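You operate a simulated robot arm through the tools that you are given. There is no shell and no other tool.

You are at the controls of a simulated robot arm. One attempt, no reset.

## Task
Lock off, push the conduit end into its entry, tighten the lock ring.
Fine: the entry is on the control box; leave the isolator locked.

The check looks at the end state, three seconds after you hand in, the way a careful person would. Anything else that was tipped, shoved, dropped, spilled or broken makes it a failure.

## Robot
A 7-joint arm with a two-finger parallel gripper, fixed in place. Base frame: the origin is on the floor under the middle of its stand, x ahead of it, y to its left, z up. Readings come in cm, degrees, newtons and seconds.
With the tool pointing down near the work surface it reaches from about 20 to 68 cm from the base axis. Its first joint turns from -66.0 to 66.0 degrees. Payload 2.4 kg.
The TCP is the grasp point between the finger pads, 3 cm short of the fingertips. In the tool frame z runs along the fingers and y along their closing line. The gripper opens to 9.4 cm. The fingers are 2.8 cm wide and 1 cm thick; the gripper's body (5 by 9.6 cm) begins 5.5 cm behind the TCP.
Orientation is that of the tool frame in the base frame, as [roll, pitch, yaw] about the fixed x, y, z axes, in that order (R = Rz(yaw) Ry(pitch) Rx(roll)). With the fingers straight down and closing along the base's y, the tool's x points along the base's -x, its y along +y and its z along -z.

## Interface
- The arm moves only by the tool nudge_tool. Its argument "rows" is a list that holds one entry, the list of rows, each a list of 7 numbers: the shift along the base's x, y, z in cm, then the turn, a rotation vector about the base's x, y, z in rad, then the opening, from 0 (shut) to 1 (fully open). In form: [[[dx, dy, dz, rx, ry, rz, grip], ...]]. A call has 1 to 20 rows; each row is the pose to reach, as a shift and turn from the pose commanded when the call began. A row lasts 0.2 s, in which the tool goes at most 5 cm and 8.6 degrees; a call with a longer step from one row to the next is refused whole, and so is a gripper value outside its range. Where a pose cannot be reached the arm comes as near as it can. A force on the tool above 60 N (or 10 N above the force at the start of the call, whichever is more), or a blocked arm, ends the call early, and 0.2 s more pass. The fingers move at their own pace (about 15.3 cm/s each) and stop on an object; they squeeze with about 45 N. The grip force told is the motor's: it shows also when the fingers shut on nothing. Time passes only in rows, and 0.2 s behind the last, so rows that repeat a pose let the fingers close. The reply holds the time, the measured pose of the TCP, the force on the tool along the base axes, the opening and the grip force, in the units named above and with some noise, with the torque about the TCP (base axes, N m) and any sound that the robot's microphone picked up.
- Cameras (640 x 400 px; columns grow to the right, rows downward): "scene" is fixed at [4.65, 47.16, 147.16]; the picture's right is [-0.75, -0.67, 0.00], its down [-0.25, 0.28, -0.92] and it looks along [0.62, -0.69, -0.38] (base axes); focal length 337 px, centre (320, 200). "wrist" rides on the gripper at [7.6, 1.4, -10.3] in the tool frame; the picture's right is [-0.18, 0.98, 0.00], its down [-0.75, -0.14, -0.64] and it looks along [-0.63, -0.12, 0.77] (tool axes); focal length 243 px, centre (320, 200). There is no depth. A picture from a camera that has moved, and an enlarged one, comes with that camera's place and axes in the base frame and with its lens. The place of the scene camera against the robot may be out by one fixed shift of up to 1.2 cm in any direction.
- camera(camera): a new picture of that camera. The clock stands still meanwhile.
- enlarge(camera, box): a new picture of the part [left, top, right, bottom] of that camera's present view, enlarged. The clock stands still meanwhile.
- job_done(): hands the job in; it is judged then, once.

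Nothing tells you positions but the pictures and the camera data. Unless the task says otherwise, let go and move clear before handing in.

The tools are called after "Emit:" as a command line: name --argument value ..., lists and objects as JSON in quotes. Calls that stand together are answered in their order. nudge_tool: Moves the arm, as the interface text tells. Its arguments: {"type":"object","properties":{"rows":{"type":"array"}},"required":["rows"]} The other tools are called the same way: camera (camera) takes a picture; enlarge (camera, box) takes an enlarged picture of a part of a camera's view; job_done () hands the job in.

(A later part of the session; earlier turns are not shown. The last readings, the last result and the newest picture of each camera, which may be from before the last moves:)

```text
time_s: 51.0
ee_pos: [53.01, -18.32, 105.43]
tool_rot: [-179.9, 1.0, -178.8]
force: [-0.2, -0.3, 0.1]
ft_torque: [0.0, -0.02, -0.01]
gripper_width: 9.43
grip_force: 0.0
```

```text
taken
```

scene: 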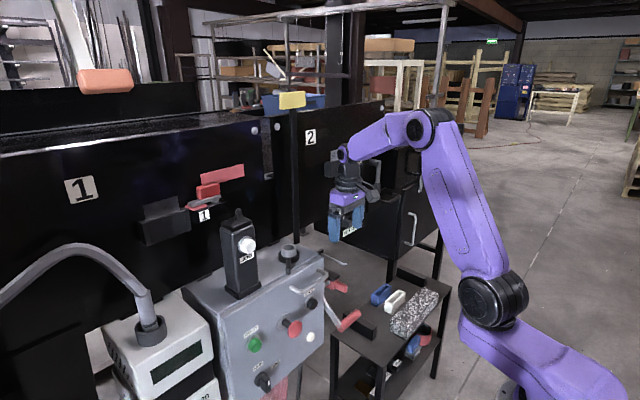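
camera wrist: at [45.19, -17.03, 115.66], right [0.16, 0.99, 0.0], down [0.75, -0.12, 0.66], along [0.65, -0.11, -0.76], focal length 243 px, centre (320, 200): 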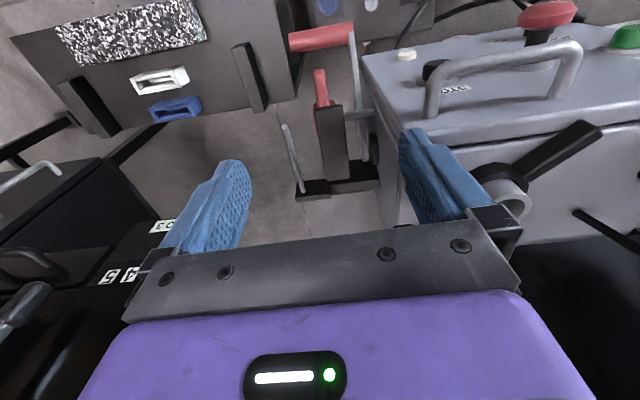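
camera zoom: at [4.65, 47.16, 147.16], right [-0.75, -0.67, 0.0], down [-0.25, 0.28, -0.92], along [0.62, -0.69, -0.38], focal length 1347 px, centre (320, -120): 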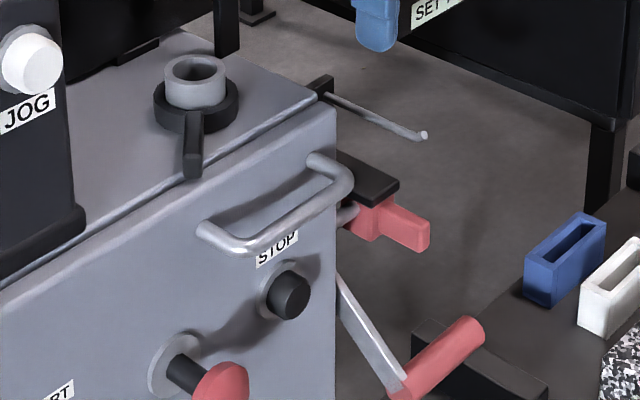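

That call was refused for too long a step; I repeat it with shorter ones.

Emit:
nudge_tool --rows '[[[-2, 0, 3, 0, 0, 0, 1], [-4, 1, 6, 0, 0, 0, 1], [-6, 2, 9, 0, 0, 0, 1], [-8, 4, 12, 0, -0.1, 0, 1], [-10, 7, 14, 0, -0.2, 0, 1], [-12, 10, 16, 0, -0.3, 0, 1], [-14, 13, 18, 0, -0.35, 0, 1], [-16, 16, 19, 0, -0.35, 0, 1], [-17, 20, 20, 0, -0.35, 0, 1], [-18, 24, 20, 0, -0.35, 0, 1], [-18, 28, 20, 0, -0.35, 0, 1], [-18, 32, 20, 0, -0.35, 0, 1], [-18, 36, 20, 0, -0.35, 0, 1], [-18, 40, 20, 0, -0.35, 0, 1], [-18, 43, 20, 0, -0.35, 0, 1], [-18, 43, 20, 0, -0.35, 0, 1]]]'

Emit:
camera --camera "wrist"

Emit:
camera --camera "scene"

```text
time_s: 54.4
ee_pos: [35.06, 24.7, 125.43]
tool_rot: [-179.5, 21.0, -178.7]
force: [-0.3, -0.8, -0.5]
ft_torque: [0.01, 0.0, 0.0]
gripper_width: 9.39
grip_force: 0.0
```

```text
taken
camera wrist: at [24.17, 26.01, 132.36], right [0.15, 0.99, 0.06], down [0.48, -0.12, 0.87], along [0.87, -0.11, -0.49], focal length 243 px, centre (320, 200)
```

wrist: 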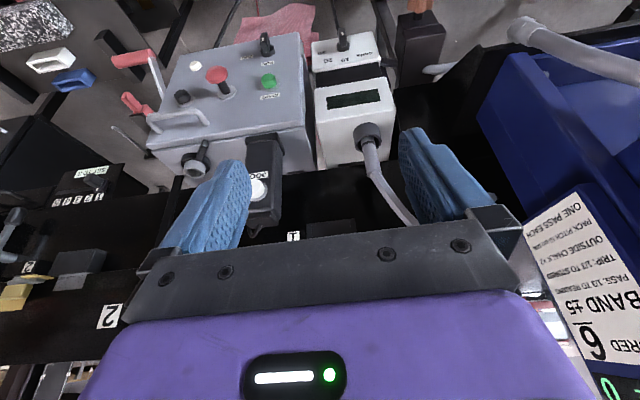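

```text
taken
```

scene: 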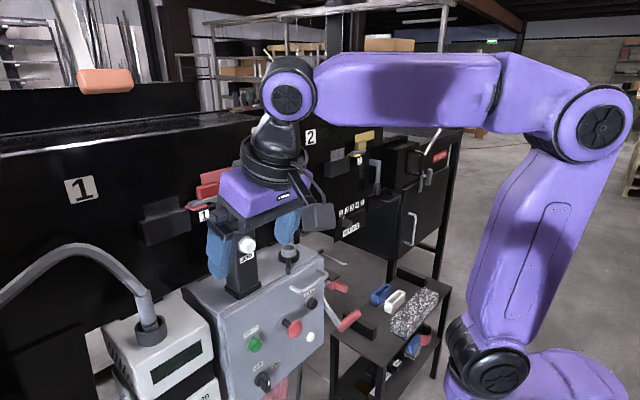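

Emit:
nudge_tool --rows '[[[-1, -1, 0, 0, 0, 0.14, 1], [-1, -2, 0, 0, 0, 0.28, 1], [-2, -3, 0, 0, 0, 0.42, 1], [-2, -4, 0, 0, 0, 0.56, 1], [-2, -5, 0, 0, 0, 0.7, 1], [-2, -5, 0, 0, 0, 0.7, 1]]]'

Emit:
camera --camera "wrist"

Emit:
enlarge --camera "wrist" --box '[230, 30, 430, 240]'

```text
time_s: 55.8
ee_pos: [33.08, 19.71, 125.33]
tool_rot: [-179.5, 21.0, -138.4]
force: [0.7, 0.5, -0.4]
ft_torque: [0.0, 0.02, -0.02]
gripper_width: 9.41
grip_force: 0.0
```

```text
taken
camera wrist: at [23.96, 13.66, 132.3], right [-0.52, 0.85, 0.06], down [0.44, 0.21, 0.87], along [0.73, 0.48, -0.49], focal length 243 px, centre (320, 200)
```

wrist: 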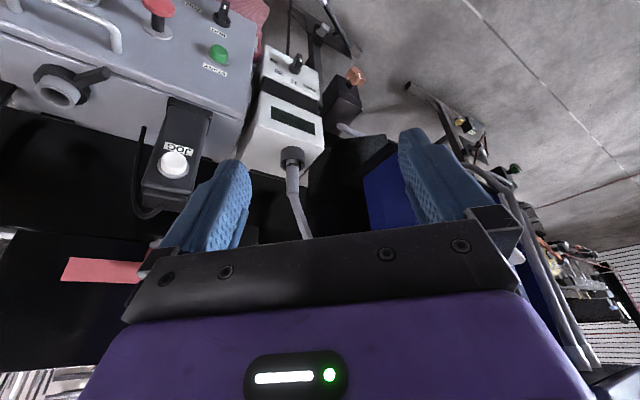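

```text
1.90 times, centred on (330, 135) of wrist
camera zoom: at [23.96, 13.66, 132.3], right [-0.52, 0.85, 0.06], down [0.44, 0.21, 0.87], along [0.73, 0.48, -0.49], focal length 462 px, centre (301, 324)
```

zoom: 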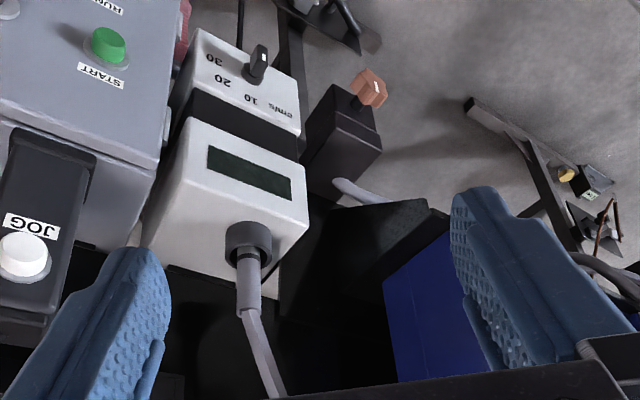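

Emit:
nudge_tool --rows '[[[0, 0, -1, 0.09, -0.1, 0, 1], [0, 0, -2, 0.17, -0.19, 0, 1], [0, 0, -3, 0.25, -0.28, 0, 1], [0, 0, -4, 0.3, -0.34, 0, 1], [0, 0, -4, 0.3, -0.34, 0, 1]]]'

Emit:
camera --camera "wrist"

Emit:
enlarge --camera "wrist" --box '[230, 30, 430, 240]'

```text
time_s: 57.0
ee_pos: [33.17, 19.66, 121.44]
tool_rot: [-179.4, 47.1, -138.6]
force: [-0.1, 0.4, 0.4]
ft_torque: [-0.03, 0.01, 0.0]
gripper_width: 9.42
grip_force: 0.1
```

```text
taken
camera wrist: at [22.53, 12.44, 122.87], right [-0.55, 0.82, 0.13], down [0.12, -0.07, 0.99], along [0.83, 0.56, -0.06], focal length 243 px, centre (320, 200)
```

wrist: 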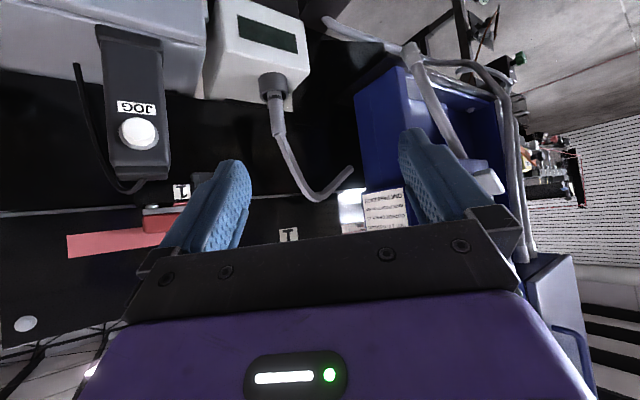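

```text
1.90 times, centred on (330, 135) of wrist
camera zoom: at [22.53, 12.44, 122.87], right [-0.55, 0.82, 0.13], down [0.12, -0.07, 0.99], along [0.83, 0.56, -0.06], focal length 462 px, centre (301, 324)
```

zoom: 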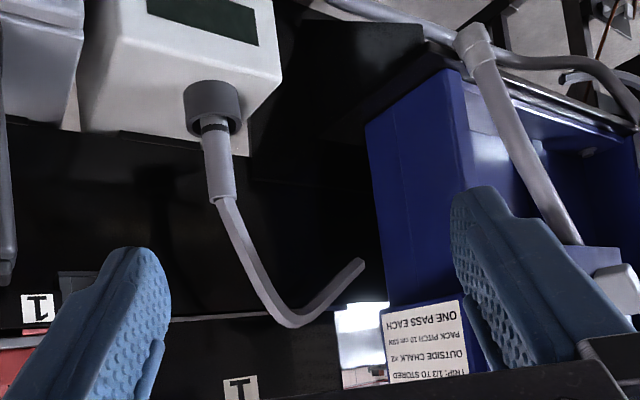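

The conduit is a free J-shaped piece: sleeve near (61, 31.5) from z 101 to 108, hose arching up and away toward +y, end free at (65.7, 51.5, 113). Before moving it I need to know what room there is around the entry (pendant, latch 1, post), so I take views of that area.

Emit:
nudge_tool --rows '[[[0, -2, 0, 0, 0, -0.12, 1], [0, -4, 0, 0, 0, -0.24, 1], [0, -7, 0, 0, 0, -0.36, 1], [0, -10, 1, 0, 0, -0.48, 1], [0, -13, 2, 0, 0, -0.6, 1], [0, -16, 3, 0, 0, -0.7, 1], [0, -16, 3, 0, 0, -0.7, 1]]]'

Emit:
camera --camera "wrist"

Emit:
enlarge --camera "wrist" --box '[230, 0, 450, 240]'

```text
time_s: 58.6
ee_pos: [33.18, 3.61, 124.38]
tool_rot: [-179.5, 47.0, -178.9]
force: [-0.3, 0.4, 0.4]
ft_torque: [-0.01, 0.0, -0.01]
gripper_width: 9.4
grip_force: 0.0
```

```text
taken
camera wrist: at [20.4, 4.89, 125.91], right [0.11, 0.99, 0.13], down [0.05, -0.13, 0.99], along [0.99, -0.11, -0.06], focal length 243 px, centre (320, 200)
```

wrist: 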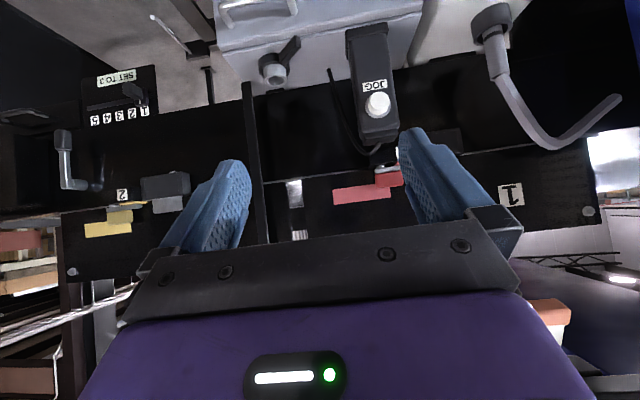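

```text
1.67 times, centred on (340, 120) of wrist
camera zoom: at [20.4, 4.89, 125.91], right [0.11, 0.99, 0.13], down [0.05, -0.13, 0.99], along [0.99, -0.11, -0.06], focal length 404 px, centre (287, 333)
```

zoom: 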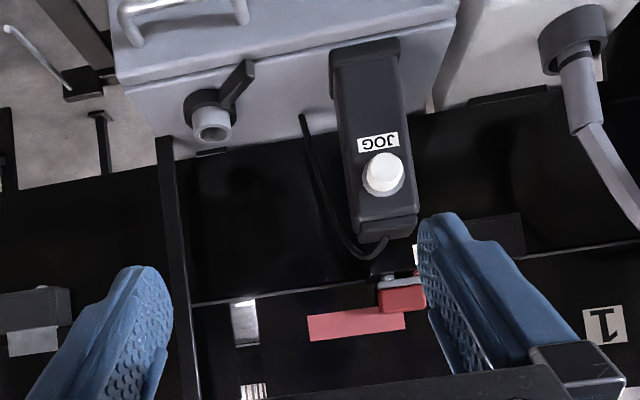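

Emit:
enlarge --camera "wrist" --box '[240, 20, 340, 110]'

Emit:
enlarge --camera "wrist" --box '[450, 0, 640, 170]'

Emit:
enlarge --camera "scene" --box '[265, 230, 325, 285]'

Emit:
enlarge --camera "scene" --box '[110, 260, 190, 360]'

```text
4.44 times, centred on (290, 65) of wrist
camera zoom: at [20.4, 4.89, 125.91], right [0.11, 0.99, 0.13], down [0.05, -0.13, 0.99], along [0.99, -0.11, -0.06], focal length 1078 px, centre (453, 800)
```

zoom: 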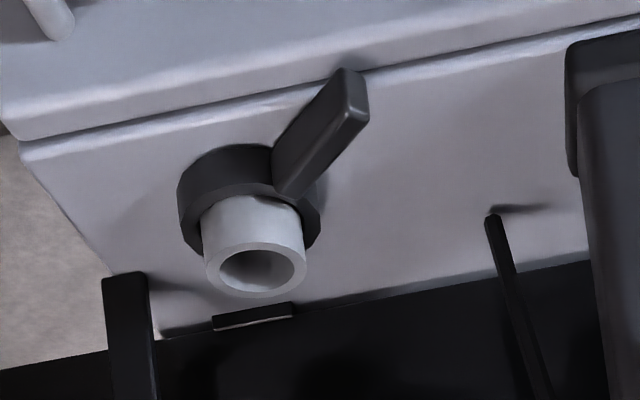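

```text
2.35 times, centred on (545, 85) of wrist
camera zoom: at [20.4, 4.89, 125.91], right [0.11, 0.99, 0.13], down [0.05, -0.13, 0.99], along [0.99, -0.11, -0.06], focal length 571 px, centre (-209, 471)
```

zoom: 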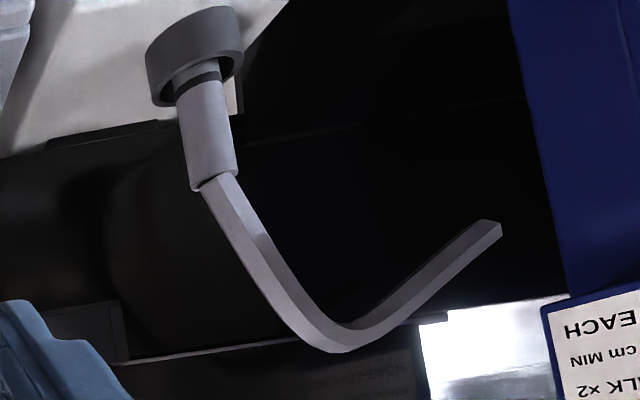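

```text
7.27 times, centred on (295, 258) of scene
camera zoom: at [4.65, 47.16, 147.16], right [-0.75, -0.67, 0.0], down [-0.25, 0.28, -0.92], along [0.62, -0.69, -0.38], focal length 2449 px, centre (502, -218)
```

zoom: 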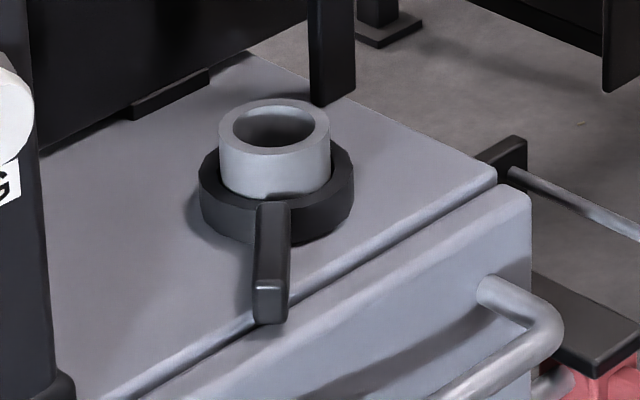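

```text
4.00 times, centred on (150, 310) of scene
camera zoom: at [4.65, 47.16, 147.16], right [-0.75, -0.67, 0.0], down [-0.25, 0.28, -0.92], along [0.62, -0.69, -0.38], focal length 1347 px, centre (1000, -240)
```

zoom: 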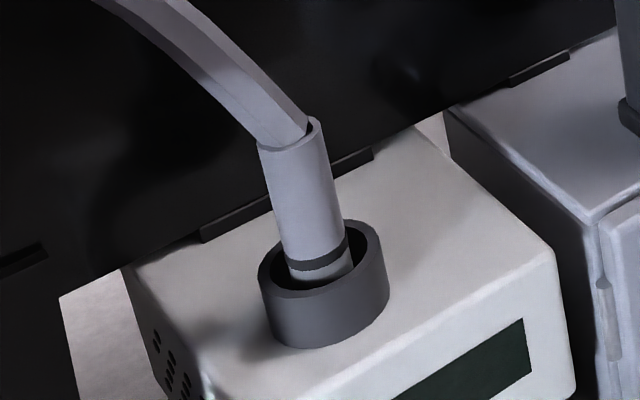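

The entry is a 3.4 cm bore tube near (61.7, -4.7, top 101) with a black ring whose lever points to about (56.2, 0.5). The conduit sleeve is about 3.3 cm thick with an insertion band. Before placing the hose I want to know which way the lever turns, so I'll bring closed fingers beside it for a gentle test.

Emit:
nudge_tool --rows '[[[2, -1, 0, 0, 0.14, 0, 1], [4, -2, 0, 0, 0.28, 0, 0.6], [7, -3, -1, 0, 0.42, 0, 0.3], [10, -4, -2, 0, 0.56, 0, 0], [13, -5, -3, 0, 0.7, 0, 0], [16, -6, -5, 0, 0.82, 0, 0], [18, -6.5, -8, 0, 0.82, 0, 0], [19, -6.5, -10, 0, 0.82, 0, 0], [19, -6.5, -10, 0, 0.82, 0, 0]]]'

Emit:
camera --camera "wrist"

Emit:
enlarge --camera "scene" --box '[210, 190, 350, 300]'

```text
time_s: 60.6
ee_pos: [51.91, -2.83, 114.36]
tool_rot: [179.6, 0.0, -179.2]
force: [-0.5, 0.4, 0.5]
ft_torque: [-0.03, -0.03, -0.02]
gripper_width: 0.01
grip_force: 33.0
```

```text
taken
camera wrist: at [44.43, -1.58, 124.72], right [0.17, 0.99, 0.01], down [0.76, -0.13, 0.64], along [0.63, -0.1, -0.77], focal length 243 px, centre (320, 200)
```

wrist: 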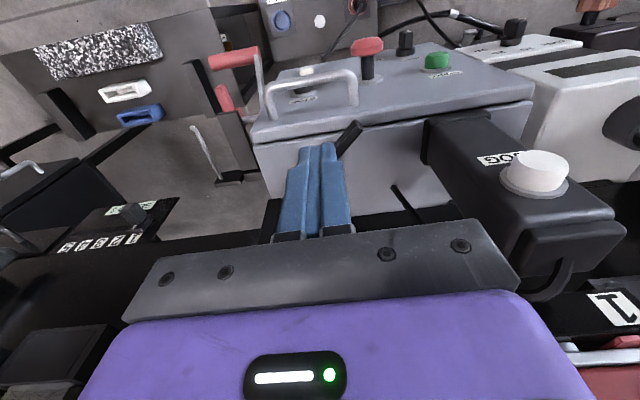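

```text
3.64 times, centred on (280, 245) of scene
camera zoom: at [4.65, 47.16, 147.16], right [-0.75, -0.67, 0.0], down [-0.25, 0.28, -0.92], along [0.62, -0.69, -0.38], focal length 1224 px, centre (466, 36)
```

zoom: 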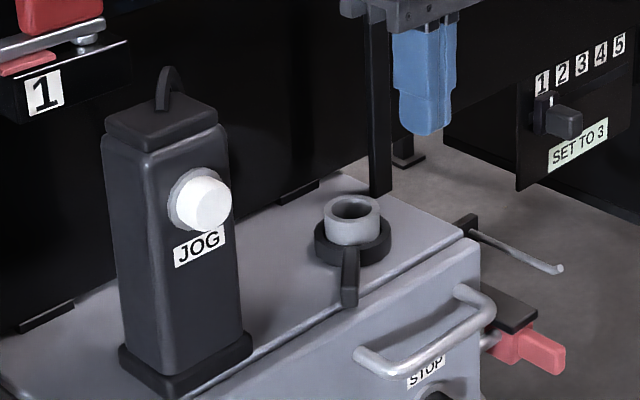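

Emit:
nudge_tool --rows '[[[1, 0, -3, 0, 0, 0, 0], [2, 0, -6, 0, 0, 0, 0], [3, 0, -9, 0, 0, 0, 0], [3.3, 0, -11, 0, 0, 0, 0], [3.3, 0, -12.4, 0, 0, 0, 0], [3.3, 0, -12.4, 0, 0, 0, 0]]]'

Emit:
camera --camera "wrist"

Emit:
enlarge --camera "scene" --box '[240, 220, 340, 300]'

```text
time_s: 62.0
ee_pos: [55.53, -2.93, 101.98]
tool_rot: [179.6, 0.0, -179.2]
force: [0.1, -1.4, 0.0]
ft_torque: [0.01, -0.01, 0.0]
gripper_width: 0.02
grip_force: 33.3
```

```text
taken
camera wrist: at [47.74, -1.57, 112.31], right [0.17, 0.99, 0.01], down [0.76, -0.13, 0.64], along [0.63, -0.1, -0.77], focal length 243 px, centre (320, 200)
```

wrist: 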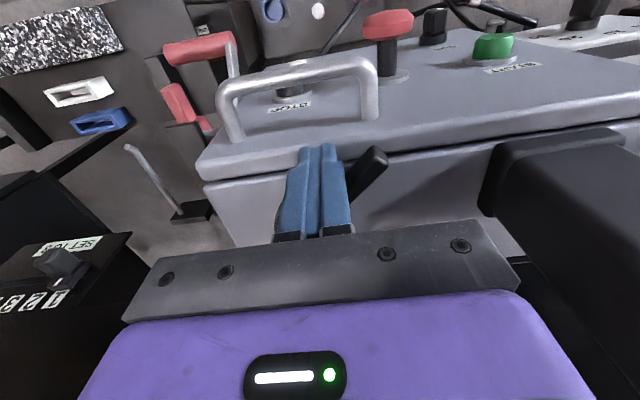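

```text
5.00 times, centred on (290, 260) of scene
camera zoom: at [4.65, 47.16, 147.16], right [-0.75, -0.67, 0.0], down [-0.25, 0.28, -0.92], along [0.62, -0.69, -0.38], focal length 1684 px, centre (470, -100)
```

zoom: 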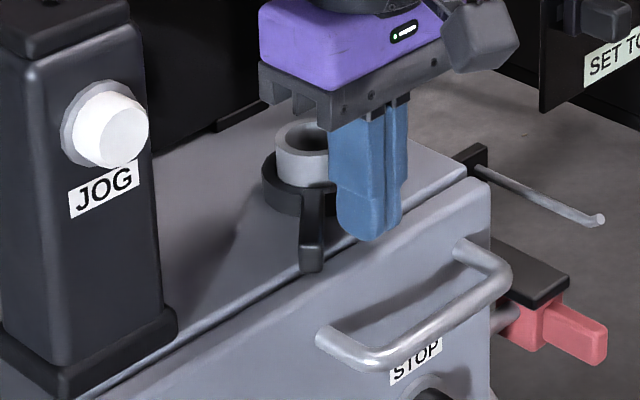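

Emit:
nudge_tool --rows '[[[0.27, 0.3, 0, 0, 0, 0, 0], [0.54, 0.6, 0, 0, 0, 0, 0], [0.8, 0.9, 0, 0, 0, 0, 0], [1.07, 1.2, 0, 0, 0, 0, 0], [1.34, 1.5, 0, 0, 0, 0, 0], [1.34, 1.5, 0, 0, 0, 0, 0]]]'

Emit:
enlarge --camera "scene" --box '[240, 220, 340, 300]'

Emit:
camera --camera "wrist"

```text
time_s: 63.3
ee_pos: [56.02, -2.3, 101.94]
tool_rot: [180.0, -1.6, -179.7]
force: [-12.3, -4.5, 8.1]
ft_torque: [-0.04, 0.14, 0.03]
gripper_width: 0.0
grip_force: 33.0
stopped in row 6: the force on the tool passed its limit at 63 N (the readings are from after the stop); the commanded pose is now the measured one
```

```text
5.00 times, centred on (290, 260) of scene
camera zoom: at [4.59, 47.15, 147.17], right [-0.75, -0.67, 0.0], down [-0.25, 0.29, -0.92], along [0.62, -0.69, -0.38], focal length 1684 px, centre (470, -100)
```

zoom: 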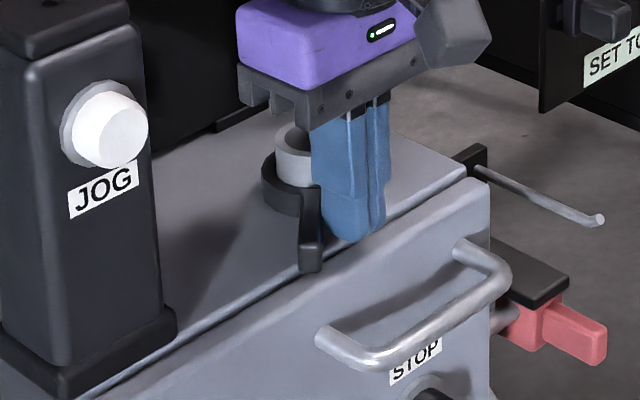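

```text
taken
camera wrist: at [48.63, -0.91, 112.47], right [0.18, 0.98, -0.01], down [0.77, -0.14, 0.62], along [0.61, -0.12, -0.78], focal length 243 px, centre (320, 200)
```

wrist: 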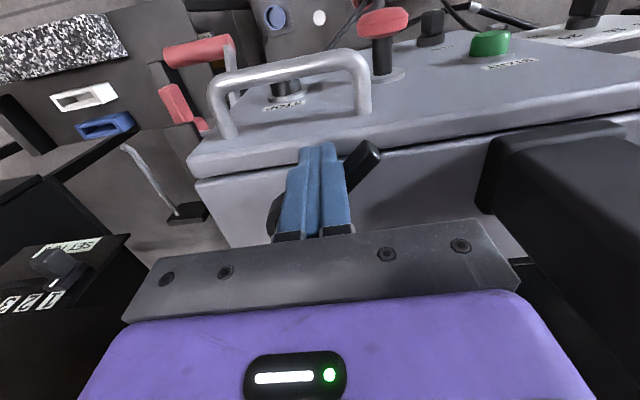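

The lever does not yield clockwise at 63 N, so I'll test the other way: lift, go round to its far side and push gently.

Emit:
nudge_tool --rows '[[[-0.6, -0.6, 0, 0, 0.028, 0, 0], [-0.6, -0.6, 3, 0, 0.028, 0, 0], [-0.4, -0.4, 7, 0, 0.028, 0, 0], [1.5, 2, 7, 0, 0.028, 0, 0], [3, 4, 7, 0, 0.028, 0, 0], [3.2, 4, 4, 0, 0.028, 0, 0], [3.2, 4, 0, 0, 0.028, 0, 0], [3.2, 4, 0, 0, 0.028, 0, 0]]]'

Emit:
enlarge --camera "scene" --box '[240, 220, 340, 300]'

Emit:
camera --camera "wrist"

```text
time_s: 65.1
ee_pos: [59.5, 1.84, 102.0]
tool_rot: [179.9, -2.9, -179.6]
force: [-0.4, 0.2, 0.6]
ft_torque: [0.01, -0.02, 0.01]
gripper_width: 0.0
grip_force: 32.8
```

```text
5.00 times, centred on (290, 260) of scene
camera zoom: at [4.65, 47.16, 147.16], right [-0.75, -0.67, 0.0], down [-0.25, 0.28, -0.92], along [0.62, -0.69, -0.38], focal length 1684 px, centre (470, -100)
```

zoom: 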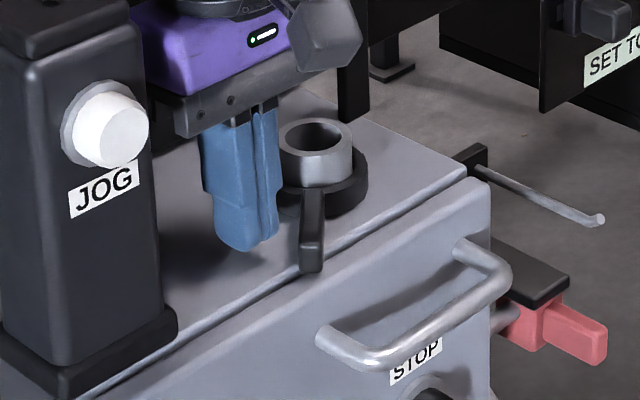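

```text
taken
camera wrist: at [52.29, 3.2, 112.66], right [0.18, 0.98, -0.01], down [0.79, -0.14, 0.6], along [0.59, -0.11, -0.8], focal length 243 px, centre (320, 200)
```

wrist: 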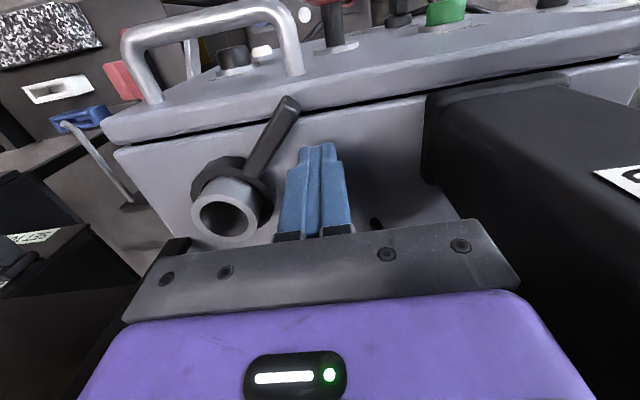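

Emit:
enlarge --camera "wrist" --box '[170, 80, 320, 260]'

Emit:
nudge_tool --rows '[[[-0.27, -0.3, 0, 0, 0, 0, 0], [-0.54, -0.6, 0, 0, 0, 0, 0], [-0.8, -0.9, 0, 0, 0, 0, 0], [-1.07, -1.2, 0, 0, 0, 0, 0], [-1.07, -1.2, 0, 0, 0, 0, 0]]]'

Emit:
enlarge --camera "wrist" --box '[170, 80, 320, 260]'

```text
2.22 times, centred on (245, 170) of wrist
camera zoom: at [52.29, 3.2, 112.66], right [0.18, 0.98, -0.01], down [0.79, -0.14, 0.6], along [0.59, -0.11, -0.8], focal length 539 px, centre (487, 267)
```

zoom: 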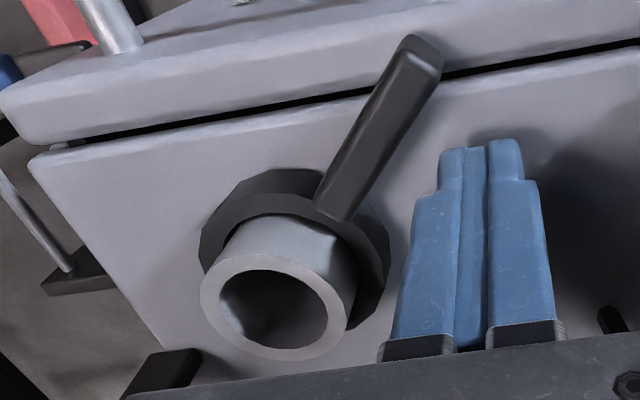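

```text
time_s: 66.3
ee_pos: [58.34, 0.65, 101.85]
tool_rot: [179.9, -3.0, -179.6]
force: [0.0, 2.8, 1.1]
ft_torque: [0.12, 0.01, -0.03]
gripper_width: 0.01
grip_force: 32.8
```

```text
2.22 times, centred on (245, 170) of wrist
camera zoom: at [51.16, 2.03, 112.63], right [0.18, 0.98, -0.01], down [0.79, -0.14, 0.6], along [0.59, -0.11, -0.8], focal length 539 px, centre (487, 267)
```

zoom: 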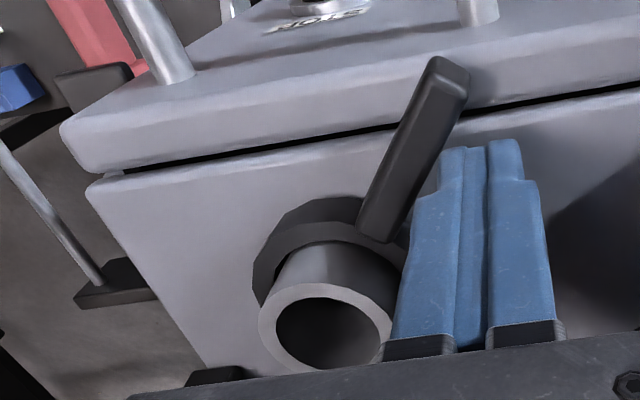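

Emit:
nudge_tool --rows '[[[-0.27, -0.3, 0, 0, 0, 0, 0], [-0.54, -0.6, 0, 0, 0, 0, 0], [-0.8, -0.9, 0, 0, 0, 0, 0], [-0.8, -0.9, 0, 0, 0, 0, 0]]]'

Emit:
enlarge --camera "wrist" --box '[170, 80, 400, 260]'

Emit:
enlarge --camera "scene" --box '[240, 220, 340, 300]'

```text
time_s: 67.3
ee_pos: [57.54, -0.24, 101.87]
tool_rot: [179.9, -2.9, -179.7]
force: [0.4, 0.4, 0.4]
ft_torque: [0.0, -0.04, -0.01]
gripper_width: 0.0
grip_force: 32.9
```

```text
2.22 times, centred on (285, 170) of wrist
camera zoom: at [50.37, 1.06, 112.6], right [0.18, 0.98, -0.01], down [0.79, -0.14, 0.6], along [0.59, -0.11, -0.8], focal length 539 px, centre (398, 267)
```

zoom: 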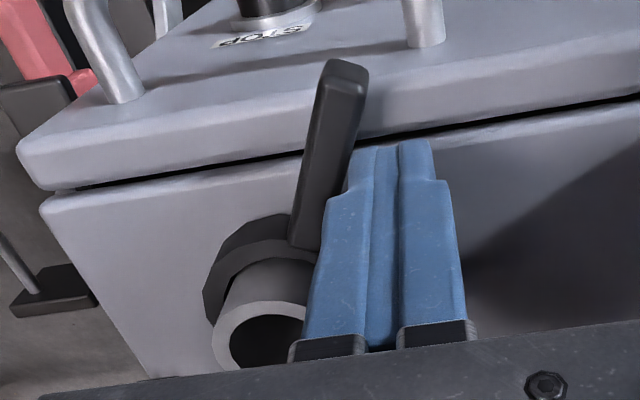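

```text
5.00 times, centred on (290, 260) of scene
camera zoom: at [4.65, 47.16, 147.16], right [-0.75, -0.67, 0.0], down [-0.25, 0.28, -0.92], along [0.62, -0.69, -0.38], focal length 1684 px, centre (470, -100)
```

zoom: 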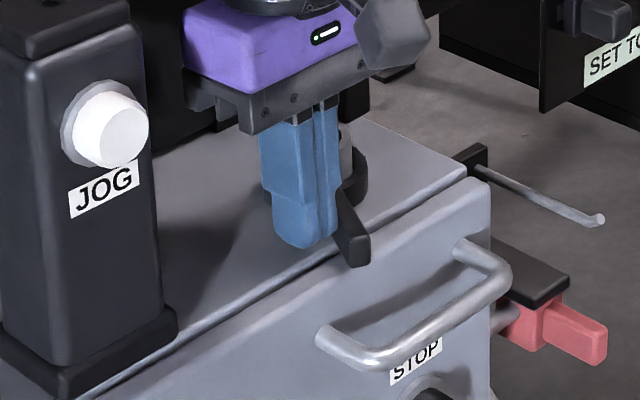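

The lever turns freely the other way (counter-clockwise from above); it began at its clockwise stop. I'll carry it on to find the other end of its travel and judge which end is tight.

Emit:
nudge_tool --rows '[[[-0.75, -0.3, 0, 0, 0, 0, 0], [-1.44, -0.7, 0, 0, 0, 0, 0], [-1.9, -1.4, 0, 0, 0, 0, 0], [-2.24, -2.2, 0, 0, 0, 0, 0], [-2.5, -3.0, 0, 0, 0, 0, 0], [-2.64, -3.84, 0, 0, 0, 0, 0], [-2.64, -3.84, 0, 0, 0, 0, 0]]]'

Emit:
enlarge --camera "scene" --box '[240, 220, 340, 300]'

Emit:
camera --camera "wrist"

```text
time_s: 68.9
ee_pos: [54.87, -4.08, 101.93]
tool_rot: [179.9, -2.9, -179.6]
force: [0.2, 2.5, 0.4]
ft_torque: [0.02, -0.03, 0.07]
gripper_width: 0.01
grip_force: 32.7
```

```text
5.00 times, centred on (290, 260) of scene
camera zoom: at [4.65, 47.17, 147.16], right [-0.75, -0.67, 0.0], down [-0.25, 0.28, -0.92], along [0.62, -0.69, -0.38], focal length 1684 px, centre (470, -100)
```

zoom: 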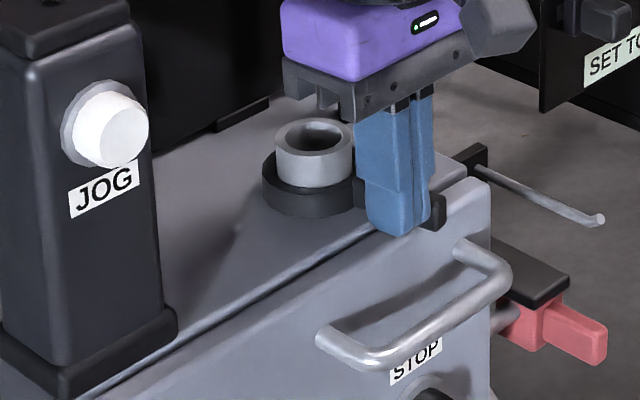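

```text
taken
camera wrist: at [47.67, -2.74, 112.63], right [0.18, 0.98, -0.01], down [0.79, -0.14, 0.6], along [0.59, -0.11, -0.8], focal length 243 px, centre (320, 200)
```

wrist: 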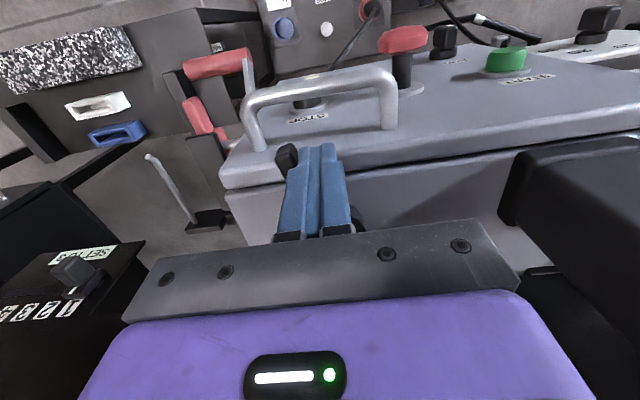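

Emit:
nudge_tool --rows '[[[0, -0.85, 0, 0, 0, 0, 0], [0.1, -1.7, 0, 0, 0, 0, 0], [0.35, -2.5, 0, 0, 0, 0, 0], [0.6, -3.3, 0, 0, 0, 0, 0], [1.0, -4.0, 0, 0, 0, 0, 0], [1.5, -4.75, 0, 0, 0, 0, 0], [1.5, -4.75, 0, 0, 0, 0, 0]]]'

Emit:
enlarge --camera "scene" --box '[240, 220, 340, 300]'

Emit:
camera --camera "wrist"

```text
time_s: 70.2
ee_pos: [55.47, -7.31, 102.01]
tool_rot: [179.1, -4.8, -178.9]
force: [-13.1, 7.0, 12.8]
ft_torque: [0.03, 0.16, -0.04]
gripper_width: 0.0
grip_force: 33.0
stopped in row 6: the force on the tool passed its limit at 66 N (the readings are from after the stop); the commanded pose is now the measured one
```

```text
5.00 times, centred on (290, 260) of scene
camera zoom: at [4.58, 47.19, 147.16], right [-0.75, -0.67, 0.0], down [-0.25, 0.28, -0.92], along [0.62, -0.69, -0.38], focal length 1684 px, centre (470, -100)
```

zoom: 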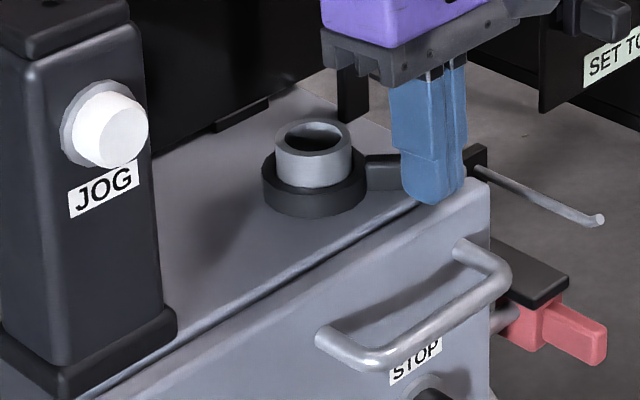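

```text
taken
camera wrist: at [48.66, -6.26, 112.86], right [0.16, 0.99, 0.0], down [0.81, -0.13, 0.58], along [0.57, -0.1, -0.82], focal length 243 px, centre (320, 200)
```

wrist: 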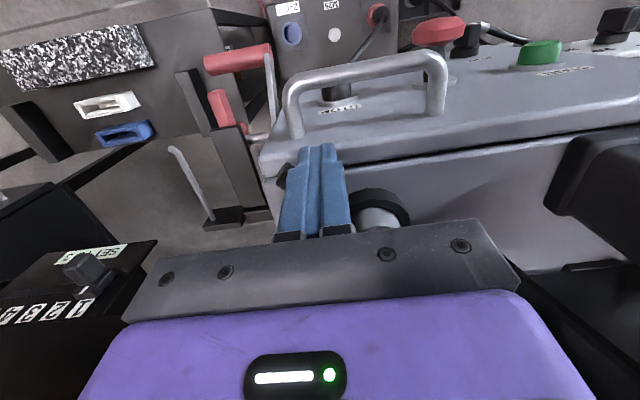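

Its travel runs about 90°, from its starting place to here. I'll put the lever back where it was (loose/as found) before inserting the conduit; a pull test later will tell which end really grips.

Emit:
nudge_tool --rows '[[[0, 0.3, 0, 0, 0, 0, 0], [0, 0.3, 3, 0, -0.03, 0, 0], [0, 0.3, 6, 0, -0.05, 0, 0], [2, -1.5, 7, 0, -0.07, 0, 0], [3.7, -3.4, 7, 0, -0.083, 0, 0], [3.7, -3.6, 3, 0, -0.083, 0, 0], [3.7, -3.6, 0, 0, -0.083, 0, 0], [3.7, -3.6, 0, 0, -0.083, 0, 0]]]'

Emit:
camera --camera "wrist"

Emit:
enlarge --camera "scene" --box '[240, 220, 340, 300]'

```text
time_s: 72.0
ee_pos: [59.26, -11.15, 101.71]
tool_rot: [179.2, 0.4, -179.1]
force: [-0.5, 0.3, -1.8]
ft_torque: [0.02, 0.01, 0.01]
gripper_width: 0.0
grip_force: 33.2
```

```text
taken
camera wrist: at [51.61, -10.01, 112.05], right [0.17, 0.99, 0.01], down [0.75, -0.14, 0.65], along [0.64, -0.1, -0.76], focal length 243 px, centre (320, 200)
```

wrist: 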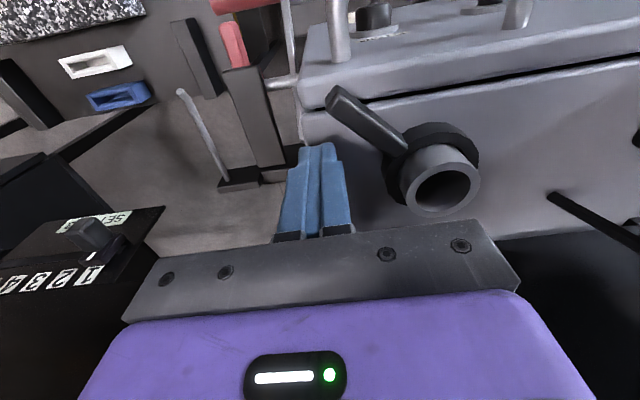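

```text
5.00 times, centred on (290, 260) of scene
camera zoom: at [4.65, 47.16, 147.16], right [-0.75, -0.67, 0.0], down [-0.25, 0.28, -0.92], along [0.62, -0.69, -0.38], focal length 1684 px, centre (470, -100)
```

zoom: 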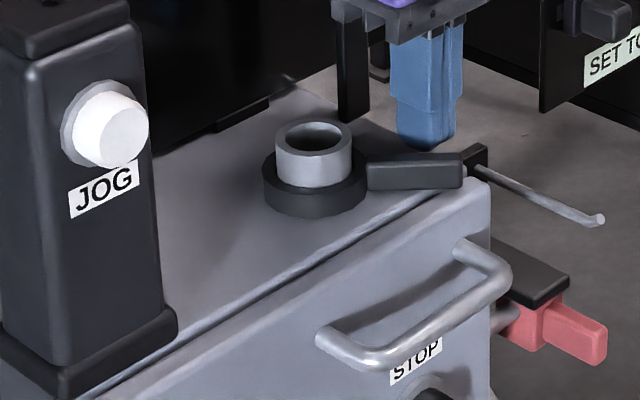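

Emit:
enlarge --camera "wrist" --box '[320, 80, 500, 230]'

```text
2.67 times, centred on (410, 155) of wrist
camera zoom: at [51.61, -10.01, 112.05], right [0.17, 0.99, 0.01], down [0.75, -0.14, 0.65], along [0.64, -0.1, -0.76], focal length 647 px, centre (80, 320)
```

zoom: 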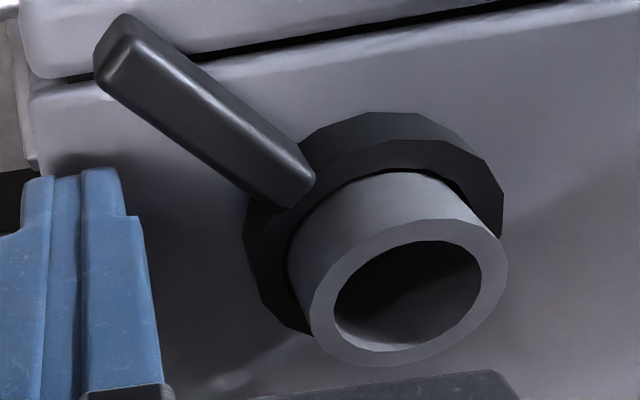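

Emit:
nudge_tool --rows '[[[-0.38, 0.61, 0, 0, 0, 0, 0], [-1.1, 1.0, 0, 0, 0, 0, 0], [-1.89, 1.4, 0, 0, 0, 0, 0], [-2.55, 1.95, 0, 0, 0, 0, 0], [-3.14, 2.54, 0, 0, 0, 0, 0], [-3.65, 3.25, 0, 0, 0, 0, 0], [-4.05, 3.97, 0, 0, 0, 0, 0], [-4.35, 4.75, 0, 0, 0, 0, 0], [-4.56, 5.59, 0, 0, 0, 0, 0], [-4.64, 6.4, 0, 0, 0, 0, 0], [-4.64, 7.29, 0, 0, 0, 0, 0], [-4.5, 8.0, 0, 0, 0, 0, 0], [-4.4, 8.4, 0, 0, 0, 0, 0], [-4.3, 8.7, 0, 0, 0, 0, 0], [-4.15, 8.95, 0, 0, 0, 0, 0]]]'

Emit:
enlarge --camera "scene" --box '[240, 220, 340, 300]'

```text
time_s: 75.2
ee_pos: [55.15, -2.2, 101.8]
tool_rot: [179.3, 0.3, -178.9]
force: [0.6, -2.5, 0.2]
ft_torque: [-0.06, 0.0, -0.04]
gripper_width: 0.0
grip_force: 33.4
```

```text
5.00 times, centred on (290, 260) of scene
camera zoom: at [4.65, 47.16, 147.16], right [-0.75, -0.67, 0.0], down [-0.25, 0.29, -0.92], along [0.62, -0.69, -0.38], focal length 1684 px, centre (470, -100)
```

zoom: 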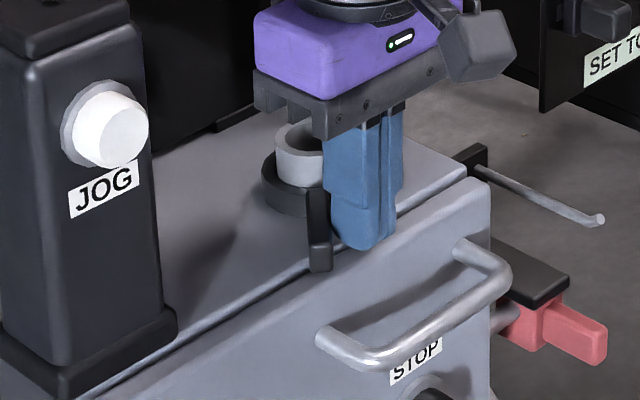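

Emit:
nudge_tool --rows '[[[0.25, 0.1, 0, 0, 0, 0, 0], [0.45, 0.2, 0, 0, 0, 0, 0], [0.65, 0.3, 0, 0, 0, 0, 0], [0.65, 0.3, 0, 0, 0, 0, 0]]]'

Emit:
enlarge --camera "scene" --box '[240, 220, 340, 300]'

```text
time_s: 76.2
ee_pos: [55.63, -1.95, 101.83]
tool_rot: [179.3, 0.0, -179.0]
force: [-21.2, -4.1, 1.1]
ft_torque: [-0.12, 0.51, 0.19]
gripper_width: 0.02
grip_force: 32.8
```

```text
5.00 times, centred on (290, 260) of scene
camera zoom: at [4.58, 47.15, 147.17], right [-0.75, -0.67, 0.0], down [-0.25, 0.29, -0.92], along [0.62, -0.69, -0.38], focal length 1684 px, centre (470, -100)
```

zoom: 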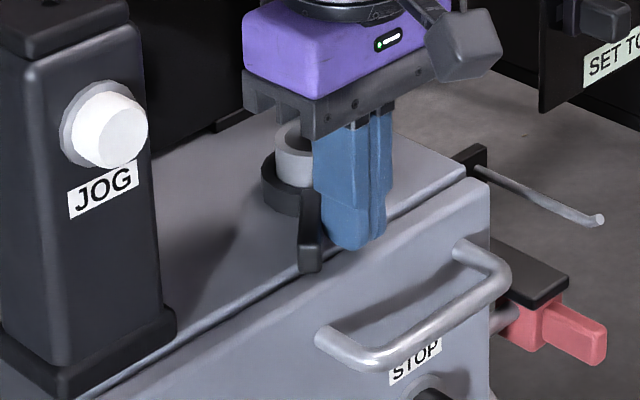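

The lever is back at its starting stop. Now to the conduit: I'll retreat, cross to its side at a safe distance and come in with the tool tilted about 45° so the hose can leave freely past the fingers.

Emit:
nudge_tool --rows '[[[-0.8, -0.5, 0.5, 0, 0, 0, 0], [-1.5, -0.5, 4, 0, 0, 0, 0], [-3, 0, 8, 0, 0, 0, 0], [-6, 1, 11, 0, -0.1, 0, 0.3], [-9, 3, 13, 0, -0.2, 0, 0.6], [-12, 6, 14, 0, -0.3, 0, 1], [-14, 9, 15, 0, -0.4, 0, 1], [-15, 13, 15, 0, -0.5, 0, 1], [-15, 17, 15, 0, -0.6, 0, 1], [-15, 21, 15, 0, -0.7, 0, 1], [-15, 25, 15, 0, -0.76, 0, 1], [-15, 29, 15, 0, -0.76, 0, 1], [-15, 32, 15, 0, -0.76, 0, 1], [-15, 33.5, 15, 0, -0.76, 0, 1], [-15, 33.5, 15, 0, -0.76, 0, 1]]]'

Emit:
camera --camera "wrist"

Emit:
camera --camera "scene"

```text
time_s: 79.5
ee_pos: [40.78, 31.6, 116.84]
tool_rot: [-179.8, 43.9, -178.5]
force: [-0.4, 0.3, 0.1]
ft_torque: [0.02, 0.02, -0.03]
gripper_width: 9.41
grip_force: 0.0
```

```text
taken
camera wrist: at [28.17, 32.79, 119.02], right [0.11, 0.99, 0.12], down [0.1, -0.13, 0.99], along [0.99, -0.1, -0.11], focal length 243 px, centre (320, 200)
```

wrist: 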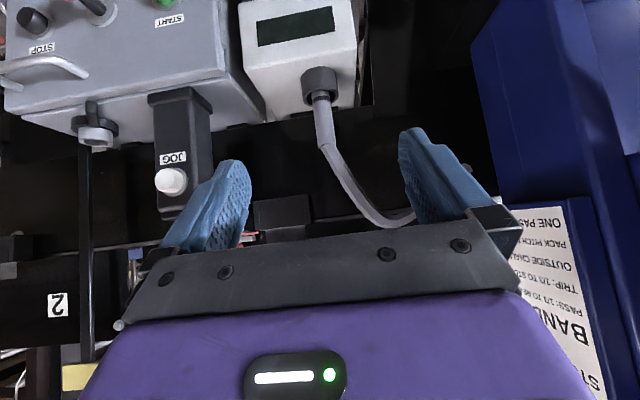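

```text
taken
```

scene: 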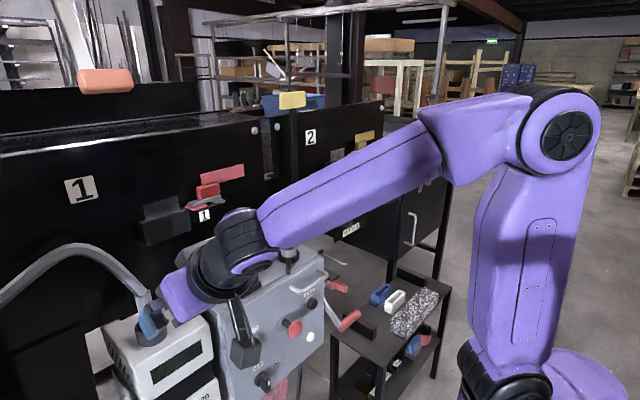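

Emit:
enlarge --camera "wrist" --box '[270, 50, 420, 230]'

```text
2.22 times, centred on (345, 140) of wrist
camera zoom: at [28.17, 32.79, 119.02], right [0.11, 0.99, 0.12], down [0.1, -0.13, 0.99], along [0.99, -0.1, -0.11], focal length 539 px, centre (264, 333)
```

zoom: 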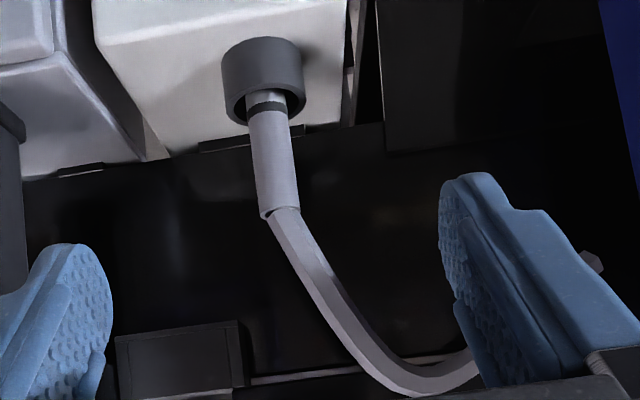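

Emit:
nudge_tool --rows '[[[3.5, 0, -1.2, 0, 0, 0, 0.8], [7, -0.1, -2.5, 0, 0, 0, 0.7], [10.5, -0.1, -3.8, 0, 0, 0, 0.7], [13.8, -0.2, -5, 0, 0, 0, 0.7], [16, -0.2, -7.3, 0, 0, 0, 0.7], [17, -0.2, -8.3, 0, 0, 0, 0.7], [17, -0.2, -8.3, 0, 0, 0, 0.7]]]'

Emit:
camera --camera "wrist"

Emit:
enlarge --camera "scene" --box '[90, 230, 230, 360]'

```text
time_s: 81.0
ee_pos: [58.04, 31.35, 108.54]
tool_rot: [-179.7, 43.9, -178.4]
force: [-0.3, 1.3, 0.3]
ft_torque: [-0.01, -0.01, -0.01]
gripper_width: 6.58
grip_force: 0.1
```

```text
taken
camera wrist: at [45.28, 32.56, 110.77], right [0.11, 0.99, 0.12], down [0.1, -0.14, 0.99], along [0.99, -0.1, -0.11], focal length 243 px, centre (320, 200)
```

wrist: 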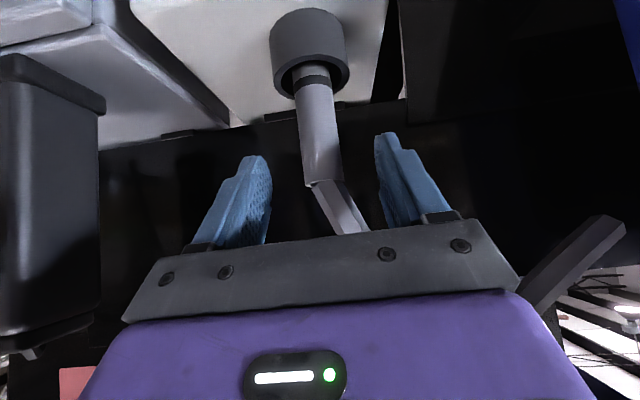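

```text
3.08 times, centred on (160, 295) of scene
camera zoom: at [4.65, 47.16, 147.16], right [-0.75, -0.67, 0.0], down [-0.25, 0.28, -0.92], along [0.62, -0.69, -0.38], focal length 1036 px, centre (812, -92)
```

zoom: 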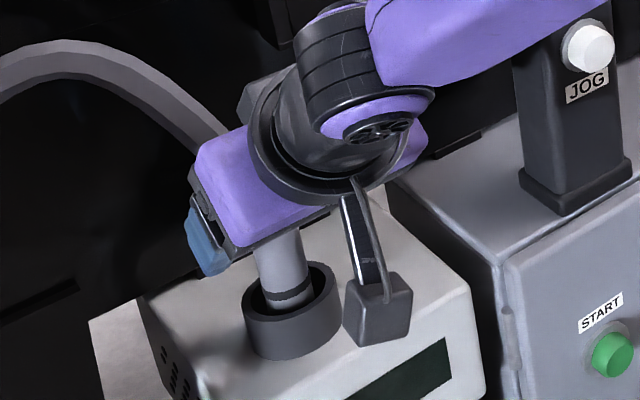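

Emit:
nudge_tool --rows '[[[1.4, 0, -1.6, 0, 0, 0, 0.7], [2.8, 0, -3.1, 0, 0, 0, 0.6], [2.8, 0, -3.1, 0, 0, 0, 0.6]]]'

Emit:
camera --camera "wrist"

```text
time_s: 81.8
ee_pos: [60.69, 31.18, 105.61]
tool_rot: [-179.7, 43.9, -178.6]
force: [-0.6, 0.3, 0.4]
ft_torque: [0.02, 0.02, -0.02]
gripper_width: 5.66
grip_force: 0.0
```

```text
taken
camera wrist: at [48.08, 32.5, 107.65], right [0.11, 0.99, 0.12], down [0.1, -0.14, 0.99], along [0.99, -0.1, -0.11], focal length 243 px, centre (320, 200)
```

wrist: 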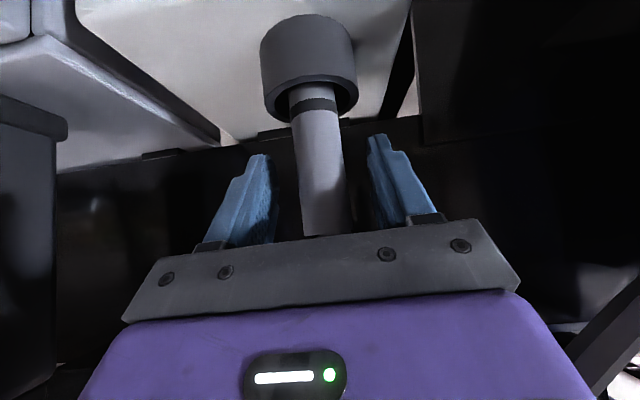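

Emit:
nudge_tool --rows '[[[0, 0, 0, 0, 0, 0, 0.45], [0, 0, 0, 0, 0, 0, 0.3], [0, 0, 0, 0, 0, 0, 0.15], [0, 0, 0, 0, 0, 0, 0.15], [0, 0, 0, 0, 0, 0, 0.15]]]'

Emit:
camera --camera "wrist"

Emit:
enlarge --camera "scene" --box '[70, 220, 230, 370]'

```text
time_s: 83.0
ee_pos: [60.75, 31.42, 105.53]
tool_rot: [-179.7, 43.9, -178.6]
force: [0.1, 0.3, 0.0]
ft_torque: [0.04, -0.01, -0.01]
gripper_width: 2.93
grip_force: 44.9
```

```text
taken
camera wrist: at [48.05, 32.51, 107.67], right [0.11, 0.99, 0.12], down [0.1, -0.14, 0.99], along [0.99, -0.1, -0.11], focal length 243 px, centre (320, 200)
```

wrist: 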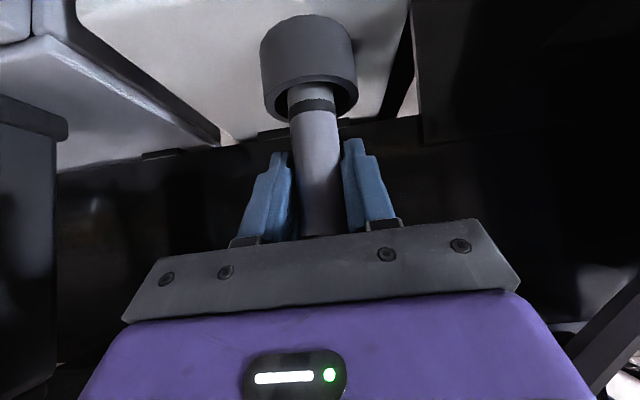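

```text
2.67 times, centred on (150, 295) of scene
camera zoom: at [4.65, 47.16, 147.16], right [-0.75, -0.67, 0.0], down [-0.25, 0.28, -0.92], along [0.62, -0.69, -0.38], focal length 898 px, centre (773, -53)
```

zoom: 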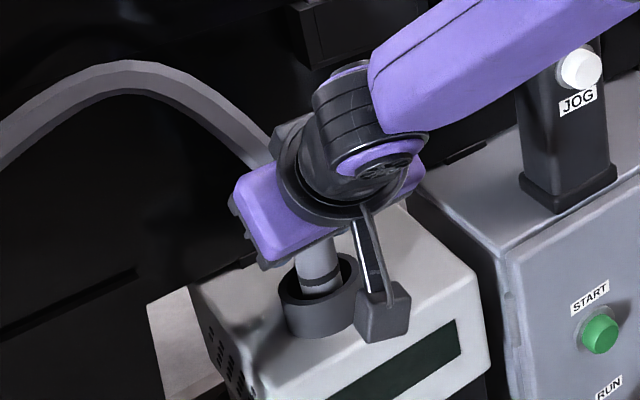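

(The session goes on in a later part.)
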